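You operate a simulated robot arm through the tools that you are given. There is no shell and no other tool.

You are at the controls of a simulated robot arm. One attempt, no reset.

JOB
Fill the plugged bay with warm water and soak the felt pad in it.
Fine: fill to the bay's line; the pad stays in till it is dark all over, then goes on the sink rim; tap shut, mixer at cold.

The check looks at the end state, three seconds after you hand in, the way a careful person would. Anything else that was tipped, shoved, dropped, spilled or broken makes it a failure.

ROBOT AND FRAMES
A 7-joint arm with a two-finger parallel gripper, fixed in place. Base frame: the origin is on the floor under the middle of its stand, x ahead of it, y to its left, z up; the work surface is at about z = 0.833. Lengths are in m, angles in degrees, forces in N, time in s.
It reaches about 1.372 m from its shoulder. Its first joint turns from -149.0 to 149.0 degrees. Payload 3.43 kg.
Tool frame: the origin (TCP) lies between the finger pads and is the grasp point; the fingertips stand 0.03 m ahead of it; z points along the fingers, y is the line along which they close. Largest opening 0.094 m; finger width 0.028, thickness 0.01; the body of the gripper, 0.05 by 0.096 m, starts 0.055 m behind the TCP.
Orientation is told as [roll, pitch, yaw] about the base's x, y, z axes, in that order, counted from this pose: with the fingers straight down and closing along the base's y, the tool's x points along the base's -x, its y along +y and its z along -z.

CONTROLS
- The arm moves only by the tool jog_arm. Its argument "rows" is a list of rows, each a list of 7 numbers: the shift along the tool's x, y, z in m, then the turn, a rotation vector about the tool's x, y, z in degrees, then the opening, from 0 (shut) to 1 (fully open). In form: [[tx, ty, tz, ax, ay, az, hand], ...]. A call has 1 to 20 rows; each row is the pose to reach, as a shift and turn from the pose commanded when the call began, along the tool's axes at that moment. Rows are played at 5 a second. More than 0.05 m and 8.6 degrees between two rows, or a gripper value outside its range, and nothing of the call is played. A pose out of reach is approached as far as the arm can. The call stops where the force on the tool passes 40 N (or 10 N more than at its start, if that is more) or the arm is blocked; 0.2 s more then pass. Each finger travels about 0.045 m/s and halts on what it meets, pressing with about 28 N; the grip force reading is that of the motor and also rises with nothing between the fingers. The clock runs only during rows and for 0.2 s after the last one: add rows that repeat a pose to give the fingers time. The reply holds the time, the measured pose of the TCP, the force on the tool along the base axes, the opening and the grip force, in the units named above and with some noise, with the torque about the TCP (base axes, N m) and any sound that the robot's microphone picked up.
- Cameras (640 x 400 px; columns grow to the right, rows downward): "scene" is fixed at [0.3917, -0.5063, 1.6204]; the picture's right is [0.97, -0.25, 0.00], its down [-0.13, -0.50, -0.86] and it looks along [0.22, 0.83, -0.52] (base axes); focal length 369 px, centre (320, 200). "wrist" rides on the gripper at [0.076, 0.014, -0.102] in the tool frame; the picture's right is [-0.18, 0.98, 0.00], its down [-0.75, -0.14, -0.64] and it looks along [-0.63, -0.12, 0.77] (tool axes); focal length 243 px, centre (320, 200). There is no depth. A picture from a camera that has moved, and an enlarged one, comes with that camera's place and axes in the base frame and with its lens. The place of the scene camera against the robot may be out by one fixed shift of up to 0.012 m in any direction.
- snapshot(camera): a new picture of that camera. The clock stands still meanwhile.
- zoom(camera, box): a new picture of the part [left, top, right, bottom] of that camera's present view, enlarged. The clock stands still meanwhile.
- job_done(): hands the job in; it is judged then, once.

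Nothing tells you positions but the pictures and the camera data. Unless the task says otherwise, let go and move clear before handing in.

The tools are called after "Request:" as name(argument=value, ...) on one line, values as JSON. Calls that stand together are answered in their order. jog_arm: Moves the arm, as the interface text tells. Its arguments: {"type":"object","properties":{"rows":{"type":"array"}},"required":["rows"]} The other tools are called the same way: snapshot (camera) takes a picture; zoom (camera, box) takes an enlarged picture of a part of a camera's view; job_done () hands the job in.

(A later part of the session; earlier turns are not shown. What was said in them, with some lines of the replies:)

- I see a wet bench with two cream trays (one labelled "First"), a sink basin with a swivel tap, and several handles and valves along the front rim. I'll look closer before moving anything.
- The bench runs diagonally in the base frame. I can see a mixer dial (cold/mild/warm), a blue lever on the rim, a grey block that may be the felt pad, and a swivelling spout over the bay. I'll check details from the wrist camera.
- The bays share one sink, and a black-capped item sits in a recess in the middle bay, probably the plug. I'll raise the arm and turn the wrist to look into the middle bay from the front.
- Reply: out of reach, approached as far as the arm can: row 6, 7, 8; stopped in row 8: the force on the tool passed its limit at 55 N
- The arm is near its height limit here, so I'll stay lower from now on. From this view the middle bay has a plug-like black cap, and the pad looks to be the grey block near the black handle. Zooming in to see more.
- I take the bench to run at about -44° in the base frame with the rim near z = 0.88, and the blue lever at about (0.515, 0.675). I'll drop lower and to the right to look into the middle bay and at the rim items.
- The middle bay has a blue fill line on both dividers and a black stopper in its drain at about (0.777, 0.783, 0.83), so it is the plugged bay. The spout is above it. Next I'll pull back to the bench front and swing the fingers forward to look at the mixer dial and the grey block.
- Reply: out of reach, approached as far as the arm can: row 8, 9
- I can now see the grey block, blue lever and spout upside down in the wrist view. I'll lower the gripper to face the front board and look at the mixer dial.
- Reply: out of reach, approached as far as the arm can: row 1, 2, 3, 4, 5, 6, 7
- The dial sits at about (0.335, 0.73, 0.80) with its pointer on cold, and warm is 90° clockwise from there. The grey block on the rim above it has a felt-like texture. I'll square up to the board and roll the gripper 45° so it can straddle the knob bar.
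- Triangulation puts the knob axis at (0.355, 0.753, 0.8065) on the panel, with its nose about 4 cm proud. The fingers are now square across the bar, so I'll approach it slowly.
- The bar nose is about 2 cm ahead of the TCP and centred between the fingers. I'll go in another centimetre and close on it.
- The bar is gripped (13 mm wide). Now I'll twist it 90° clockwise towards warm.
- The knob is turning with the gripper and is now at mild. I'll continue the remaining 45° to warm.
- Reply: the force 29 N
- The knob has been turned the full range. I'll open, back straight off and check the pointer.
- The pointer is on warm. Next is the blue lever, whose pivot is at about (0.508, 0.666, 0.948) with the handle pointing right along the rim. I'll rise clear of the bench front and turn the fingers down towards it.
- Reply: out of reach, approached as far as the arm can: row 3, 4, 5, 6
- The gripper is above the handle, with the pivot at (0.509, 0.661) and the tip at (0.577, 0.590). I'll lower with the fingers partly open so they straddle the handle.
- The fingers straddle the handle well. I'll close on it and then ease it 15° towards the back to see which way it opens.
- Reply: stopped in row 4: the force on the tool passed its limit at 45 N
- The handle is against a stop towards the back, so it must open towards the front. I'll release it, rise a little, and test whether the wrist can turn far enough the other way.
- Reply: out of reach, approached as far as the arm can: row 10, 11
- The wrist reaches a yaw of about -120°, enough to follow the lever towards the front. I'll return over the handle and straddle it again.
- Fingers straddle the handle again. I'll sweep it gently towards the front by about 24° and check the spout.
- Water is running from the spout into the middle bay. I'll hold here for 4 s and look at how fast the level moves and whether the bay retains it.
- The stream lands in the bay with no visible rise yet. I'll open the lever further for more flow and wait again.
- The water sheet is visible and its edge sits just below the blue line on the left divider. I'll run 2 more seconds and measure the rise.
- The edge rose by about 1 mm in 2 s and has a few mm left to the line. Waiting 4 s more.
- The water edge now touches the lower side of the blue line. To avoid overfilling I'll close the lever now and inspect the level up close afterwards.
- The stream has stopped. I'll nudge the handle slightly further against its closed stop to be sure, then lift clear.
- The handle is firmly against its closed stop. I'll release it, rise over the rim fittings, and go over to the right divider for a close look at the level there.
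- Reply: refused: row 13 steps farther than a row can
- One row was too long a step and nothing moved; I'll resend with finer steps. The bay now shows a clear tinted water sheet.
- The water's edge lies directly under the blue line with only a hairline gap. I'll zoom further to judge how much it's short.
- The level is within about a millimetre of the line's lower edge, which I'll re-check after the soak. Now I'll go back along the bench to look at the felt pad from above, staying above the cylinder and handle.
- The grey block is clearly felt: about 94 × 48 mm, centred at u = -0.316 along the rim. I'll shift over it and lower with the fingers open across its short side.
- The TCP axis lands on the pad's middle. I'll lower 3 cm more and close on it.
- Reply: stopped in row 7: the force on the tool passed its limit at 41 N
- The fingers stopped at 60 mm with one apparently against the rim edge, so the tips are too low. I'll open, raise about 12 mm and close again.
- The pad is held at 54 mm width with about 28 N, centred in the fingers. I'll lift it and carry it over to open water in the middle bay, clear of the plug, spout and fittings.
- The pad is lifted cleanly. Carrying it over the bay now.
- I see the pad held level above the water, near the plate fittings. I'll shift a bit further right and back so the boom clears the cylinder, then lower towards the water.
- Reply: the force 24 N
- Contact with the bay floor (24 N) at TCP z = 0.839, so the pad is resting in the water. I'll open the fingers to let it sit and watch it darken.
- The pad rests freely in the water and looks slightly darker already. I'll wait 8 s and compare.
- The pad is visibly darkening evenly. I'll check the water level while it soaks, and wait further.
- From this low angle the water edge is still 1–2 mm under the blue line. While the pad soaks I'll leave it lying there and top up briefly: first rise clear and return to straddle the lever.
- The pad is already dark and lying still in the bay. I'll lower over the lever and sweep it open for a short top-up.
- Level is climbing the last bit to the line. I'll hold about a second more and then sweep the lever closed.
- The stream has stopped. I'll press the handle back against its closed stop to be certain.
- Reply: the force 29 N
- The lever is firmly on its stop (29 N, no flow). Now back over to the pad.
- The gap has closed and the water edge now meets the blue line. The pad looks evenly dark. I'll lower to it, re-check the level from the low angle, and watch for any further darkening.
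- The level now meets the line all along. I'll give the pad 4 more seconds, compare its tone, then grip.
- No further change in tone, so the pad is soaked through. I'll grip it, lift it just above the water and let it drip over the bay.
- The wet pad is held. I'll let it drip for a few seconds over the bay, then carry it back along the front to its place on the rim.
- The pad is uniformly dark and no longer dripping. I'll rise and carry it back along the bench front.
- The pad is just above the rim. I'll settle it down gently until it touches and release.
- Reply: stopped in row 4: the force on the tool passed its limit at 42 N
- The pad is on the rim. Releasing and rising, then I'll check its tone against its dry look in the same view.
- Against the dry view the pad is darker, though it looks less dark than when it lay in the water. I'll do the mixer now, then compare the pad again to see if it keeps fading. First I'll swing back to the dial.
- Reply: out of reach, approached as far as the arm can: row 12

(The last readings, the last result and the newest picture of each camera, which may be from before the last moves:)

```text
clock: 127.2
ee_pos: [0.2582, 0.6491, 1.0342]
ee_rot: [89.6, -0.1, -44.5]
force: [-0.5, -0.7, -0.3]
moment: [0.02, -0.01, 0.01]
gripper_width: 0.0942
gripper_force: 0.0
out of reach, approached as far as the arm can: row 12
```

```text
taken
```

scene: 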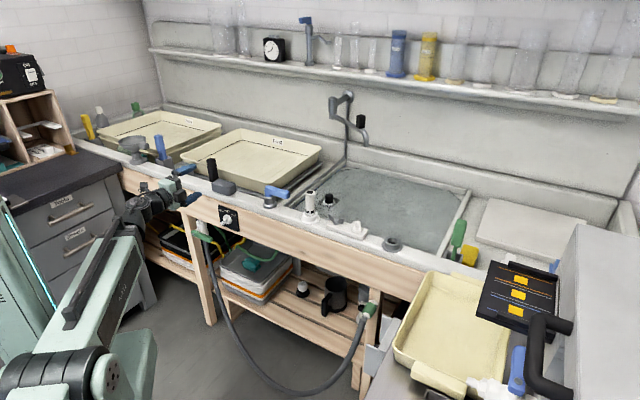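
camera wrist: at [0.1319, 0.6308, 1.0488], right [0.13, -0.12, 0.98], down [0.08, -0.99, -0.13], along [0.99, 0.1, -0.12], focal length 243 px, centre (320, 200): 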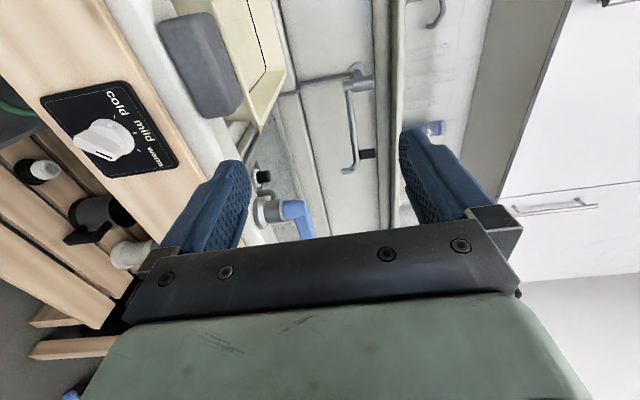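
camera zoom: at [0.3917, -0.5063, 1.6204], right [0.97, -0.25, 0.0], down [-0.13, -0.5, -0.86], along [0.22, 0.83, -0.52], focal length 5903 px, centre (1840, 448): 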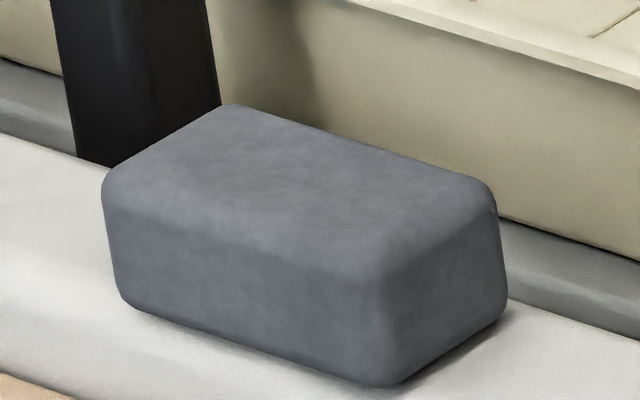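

The pad's tone is unchanged over the last few seconds and clearly darker than when dry. Now I'll lower and roll to match the knob bar in its warm position.

Request:
jog_arm(rows=[[0.0005, -0.0325, 0, 0, 0, -6.3, 1], [0.001, -0.065, 0, 0, 0, -12.6, 1], [0.0015, -0.0975, 0, 0, 0, -18.9, 1], [0.002, -0.13, 0, 0, 0, -25.2, 1], [0.0025, -0.1625, 0, 0, 0, -31.5, 1], [0.003, -0.195, 0, 0, 0, -37.8, 1], [0.0033, -0.2276, 0, 0, 0, -44, 1]])

Request:
snapshot(camera="wrist")

Request:
zoom(camera="wrist", box=[240, 20, 400, 180])

```text
clock: 128.8
ee_pos: [0.2579, 0.6524, 0.8063]
ee_rot: [90.1, -44.1, -44.8]
force: [-0.2, -0.5, 0.1]
moment: [0.01, 0.0, -0.01]
gripper_width: 0.094
gripper_force: 0.1
```

```text
taken
camera wrist: at [0.1387, 0.6258, 0.7636], right [-0.39, 0.39, 0.83], down [0.0, -0.91, 0.42], along [0.92, 0.17, 0.35], focal length 243 px, centre (320, 200)
```

wrist: 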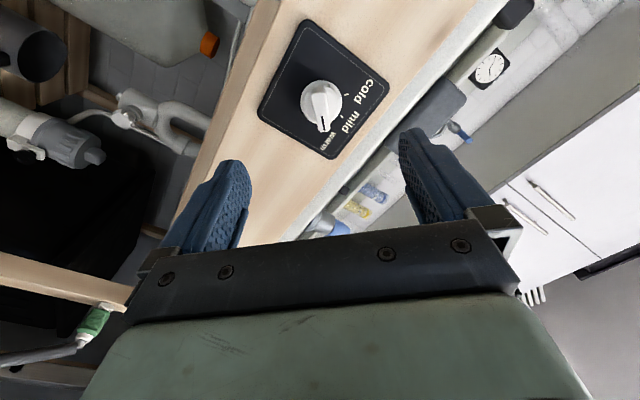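

```text
2.50 times, centred on (320, 100) of wrist
camera zoom: at [0.1387, 0.6258, 0.7636], right [-0.39, 0.39, 0.83], down [0.0, -0.91, 0.42], along [0.92, 0.17, 0.35], focal length 606 px, centre (320, 450)
```

zoom: 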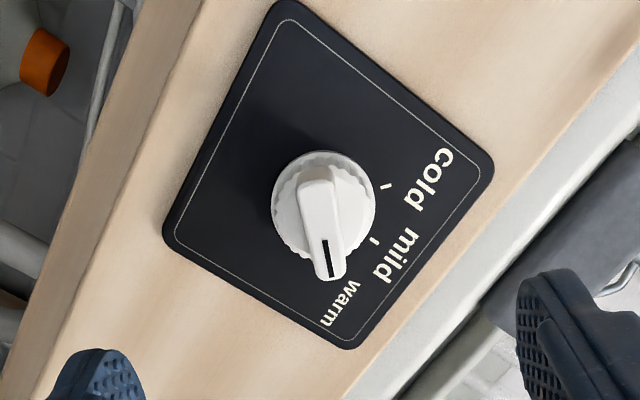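

Request:
jog_arm(rows=[[0, 0, 0.025, 0, 0, 0, 1], [0, 0, 0.05, 0, 0, 0, 1], [0, 0, 0.07, 0, 0, 0, 1], [0, 0, 0.08, 0, 0, 0, 1], [0, 0, 0.088, 0, 0, 0, 1], [0, 0, 0.088, 0, 0, 0, 0.6], [0, 0, 0.088, 0, 0, 0, 0.3], [0, 0, 0.088, 0, 0, 0, 0.1], [0, 0, 0.088, 0, 0, 0, 0.05], [0, 0, 0.088, 0, 0, 0, 0.05], [0, 0, 0.088, 0, 0, 0, 0.05]])

Request:
snapshot(camera="wrist")

```text
clock: 131.2
ee_pos: [0.3185, 0.7144, 0.8067]
ee_rot: [90.0, -44.1, -44.8]
force: [-1.3, 2.4, 2.5]
moment: [0.08, -0.02, 0.11]
gripper_width: 0.0135
gripper_force: 36.4
```

```text
taken
camera wrist: at [0.2002, 0.6875, 0.7646], right [-0.39, 0.39, 0.83], down [0.0, -0.91, 0.42], along [0.92, 0.17, 0.35], focal length 243 px, centre (320, 200)
```

wrist: 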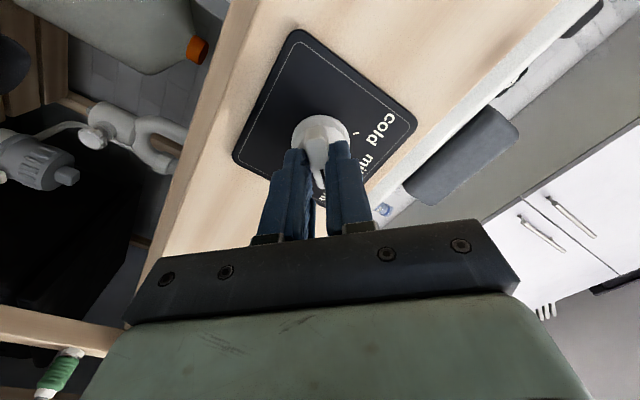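

The bar is gripped with little side load. Turning it 90° counter-clockwise back to cold.

Request:
jog_arm(rows=[[0, 0, 0, 0, 0, -7.5, 0.05], [0, 0, 0, 0, 0, -15, 0.05], [0, 0, 0, 0, 0, -22.5, 0.05], [0, 0, 0, 0, 0, -30, 0.05], [0, 0, 0, 0, 0, -37.5, 0.05], [0, 0, 0, 0, 0, -45, 0.05], [0, 0, 0, 0, 0, -52.5, 0.05], [0, 0, 0, 0, 0, -60, 0.05], [0, 0, 0, 0, 0, -67.5, 0.05], [0, 0, 0, 0, 0, -75, 0.05], [0, 0, 0, 0, 0, -82.5, 0.05], [0, 0, 0, 0, 0, -89, 0.05]])

Request:
snapshot(camera="wrist")

```text
clock: 133.8
ee_pos: [0.3188, 0.7148, 0.8079]
ee_rot: [-90.1, -46.8, 135.2]
force: [8.1, 7.6, 14.9]
moment: [0.39, -0.39, 0.08]
gripper_width: 0.0136
gripper_force: 45.2
```

```text
taken
camera wrist: at [0.2759, 0.6122, 0.7424], right [-0.6, 0.59, -0.54], down [-0.75, -0.16, 0.65], along [0.3, 0.79, 0.54], focal length 243 px, centre (320, 200)
```

wrist: 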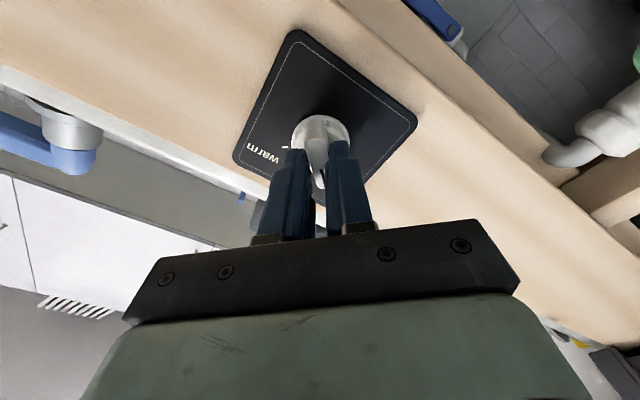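

Request:
jog_arm(rows=[[0, 0, 0, 0, 0, -1.5, 0.05], [0, 0, 0, 0, 0, -3, 0.05], [0, 0, 0, 0, 0, -3, 0.05]])

Request:
jog_arm(rows=[[0, 0, 0, 0, 0, 0, 0.3], [0, 0, 0, 0, 0, 0, 0.6], [0, 0, 0, 0, 0, 0, 1], [0, 0, 0, 0, 0, 0, 1], [0, 0, 0, 0, 0, 0, 1], [0, 0, -0.03, 0, 0, 0, 1], [0, 0, -0.06, 0, 0, 0, 1], [0, 0, -0.09, 0, 0, 0, 1]])

Request:
zoom(camera="wrist", box=[240, 20, 400, 180])

Request:
zoom(camera="scene", box=[200, 195, 260, 233])

Request:
zoom(camera="scene", box=[205, 172, 245, 197])

Request:
zoom(camera="scene", box=[160, 170, 280, 245])

```text
clock: 134.6
ee_pos: [0.3199, 0.7149, 0.8084]
ee_rot: [-90.0, -44.0, 135.3]
force: [10.9, 10.5, 21.8]
moment: [0.5, -0.51, 0.04]
gripper_width: 0.0134
gripper_force: 45.1
```

```text
clock: 136.4
ee_pos: [0.2556, 0.6498, 0.8087]
ee_rot: [-90.0, -44.1, 135.1]
force: [-0.3, -1.0, -0.1]
moment: [0.0, 0.01, -0.01]
gripper_width: 0.0941
gripper_force: 0.0
```

```text
2.50 times, centred on (320, 100) of wrist
camera zoom: at [0.2142, 0.5454, 0.7447], right [-0.58, 0.57, -0.58], down [-0.77, -0.14, 0.63], along [0.28, 0.81, 0.52], focal length 606 px, centre (320, 450)
```

zoom: 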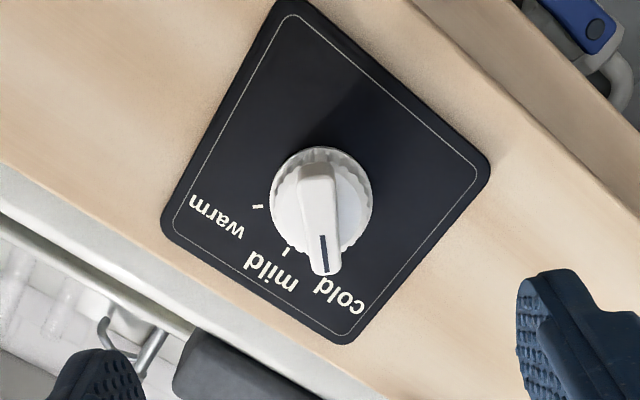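

```text
10.53 times, centred on (230, 214) of scene
camera zoom: at [0.3917, -0.5063, 1.6204], right [0.97, -0.25, 0.0], down [-0.13, -0.5, -0.86], along [0.22, 0.83, -0.52], focal length 3884 px, centre (1267, 53)
```

zoom: 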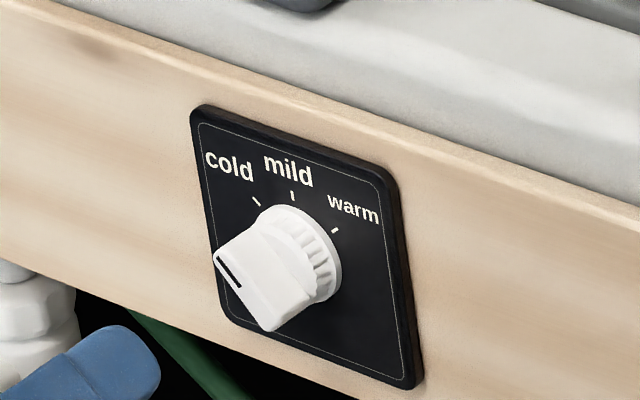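

```text
16.00 times, centred on (225, 184) of scene
camera zoom: at [0.3917, -0.5063, 1.6204], right [0.97, -0.25, 0.0], down [-0.13, -0.5, -0.86], along [0.22, 0.83, -0.52], focal length 5903 px, centre (1840, 448)
```

zoom: 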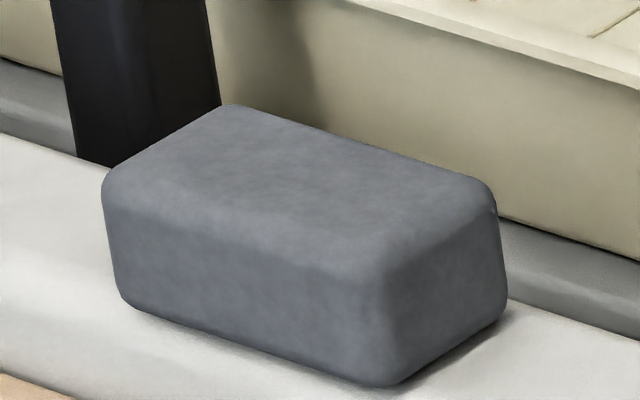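

```text
5.33 times, centred on (220, 208) of scene
camera zoom: at [0.3917, -0.5063, 1.6204], right [0.97, -0.25, 0.0], down [-0.13, -0.5, -0.86], along [0.22, 0.83, -0.52], focal length 1968 px, centre (853, 160)
```

zoom: 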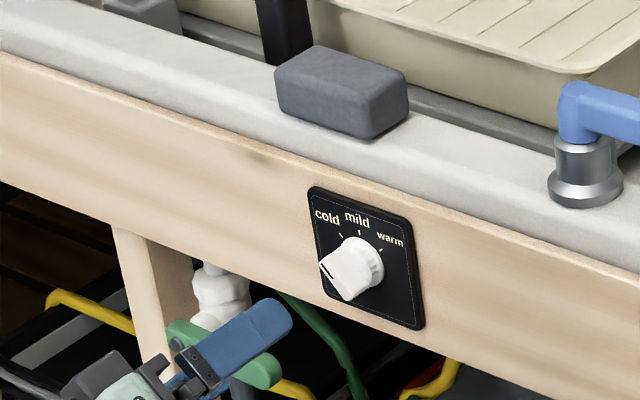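

The pointer is back on cold exactly as at the start, and the pad's dark tone has held steady on the rim. I'll move the gripper clear and do a last overall check of level, lever, pad and surroundings.

Request:
jog_arm(rows=[[-0.02, -0.02, -0.01, 0, 0, 0, 1], [-0.04, -0.04, -0.02, 0, 0, 0, 1], [-0.06, -0.06, -0.02, 0, 0, 0, 1], [-0.08, -0.08, -0.02, 0, 0, 0, 1]])

Request:
snapshot(camera="scene")

Request:
zoom(camera="scene", box=[310, 140, 470, 240])

Request:
zoom(camera="scene", box=[190, 120, 350, 220])

Request:
zoom(camera="scene", box=[318, 160, 350, 180])

Request:
zoom(camera="scene", box=[180, 200, 390, 331])

```text
clock: 137.4
ee_pos: [0.2414, 0.6411, 0.9206]
ee_rot: [-90.0, -44.0, 135.2]
force: [-0.2, -0.3, 0.3]
moment: [-0.01, -0.01, -0.02]
gripper_width: 0.0939
gripper_force: 0.1
out of reach, approached as far as the arm can: row 4
```

```text
taken
```

scene: 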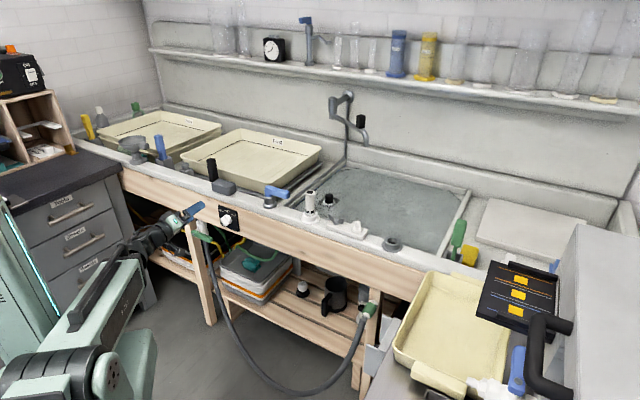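

```text
4.00 times, centred on (390, 190) of scene
camera zoom: at [0.3917, -0.5063, 1.6204], right [0.97, -0.25, 0.0], down [-0.13, -0.5, -0.86], along [0.22, 0.83, -0.52], focal length 1476 px, centre (40, 240)
```

zoom: 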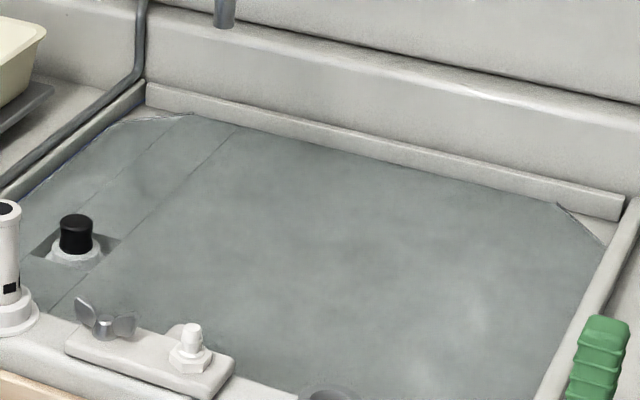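

```text
4.00 times, centred on (270, 170) of scene
camera zoom: at [0.3917, -0.5063, 1.6204], right [0.97, -0.25, 0.0], down [-0.13, -0.5, -0.86], along [0.22, 0.83, -0.52], focal length 1476 px, centre (520, 320)
```

zoom: 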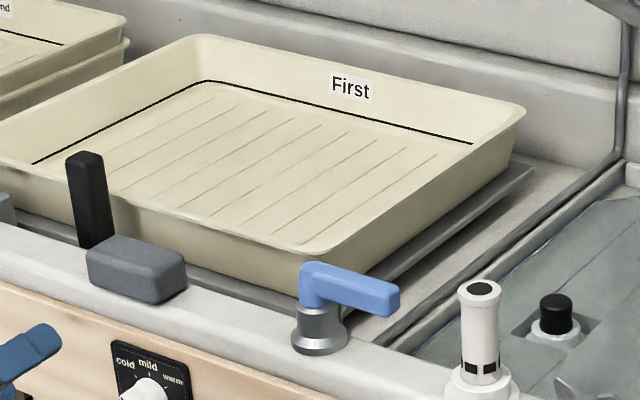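

```text
16.00 times, centred on (334, 170) of scene
camera zoom: at [0.3917, -0.5063, 1.6204], right [0.97, -0.25, 0.0], down [-0.13, -0.5, -0.86], along [0.22, 0.83, -0.52], focal length 5903 px, centre (96, 680)
```

zoom: 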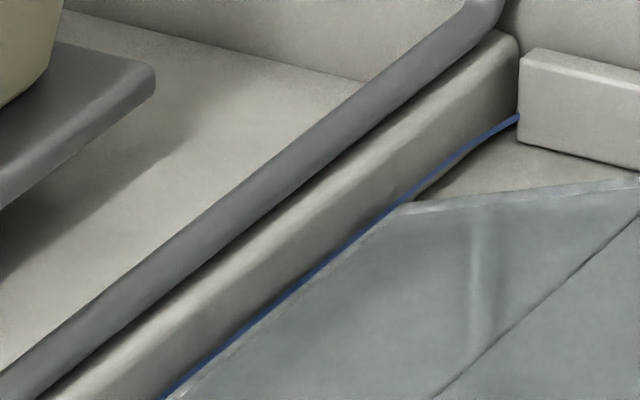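

```text
3.05 times, centred on (285, 266) of scene
camera zoom: at [0.3917, -0.5063, 1.6204], right [0.97, -0.25, 0.0], down [-0.13, -0.5, -0.86], along [0.22, 0.83, -0.52], focal length 1124 px, centre (427, 0)
```

zoom: 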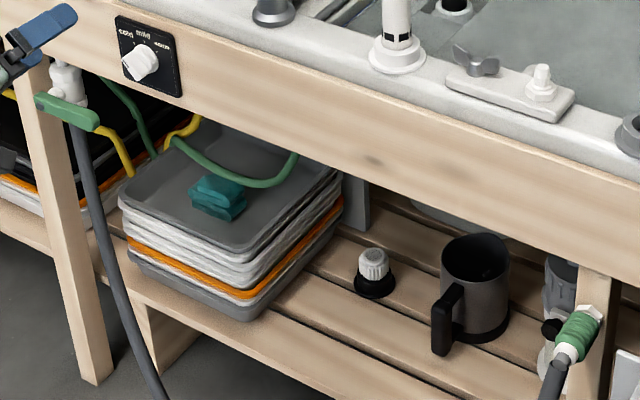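

Final view: the water's edge meets the bay's line and the tap isn't running. The blue lever is back where it started, the mixer is on cold, and the evenly dark pad sits on the rim. Nothing else looks disturbed and the gripper is clear, so I'm handing in.

Request:
job_done()

```text
The job is handed in.
```

The job is handed in. The middle bay, the one with the plug in, is filled with warm water and the soaked felt pad is back on the sink rim. The result of the check hasn't come back.

- **Water:** I filled with the mixer on warm, then topped up once. At the last close look from the right side, the water just covered the lower edge of the blue line, about 1 mm below its middle. Taking the pad out afterwards may have lowered it very slightly.
- **Pad:** it lay in the water for about 33 seconds and stopped getting darker well before I lifted it. It let its drips fall over the bay, then went back to its original spot on the front rim. It is evenly dark there, but in the brighter light on the rim it looks lighter than it did in the water.
- **Tap and mixer:** the blue lever is pressed against its closed stop with no flow, and the dial is back on cold.
- **Surroundings:** in the final pictures nothing else looks moved or spilled, and the gripper is clear of everything. On the first try for the pad, a finger pressed the rim edge and the arm stopped at 41 N. I raised it and gripped again, and saw no mark or movement from it.
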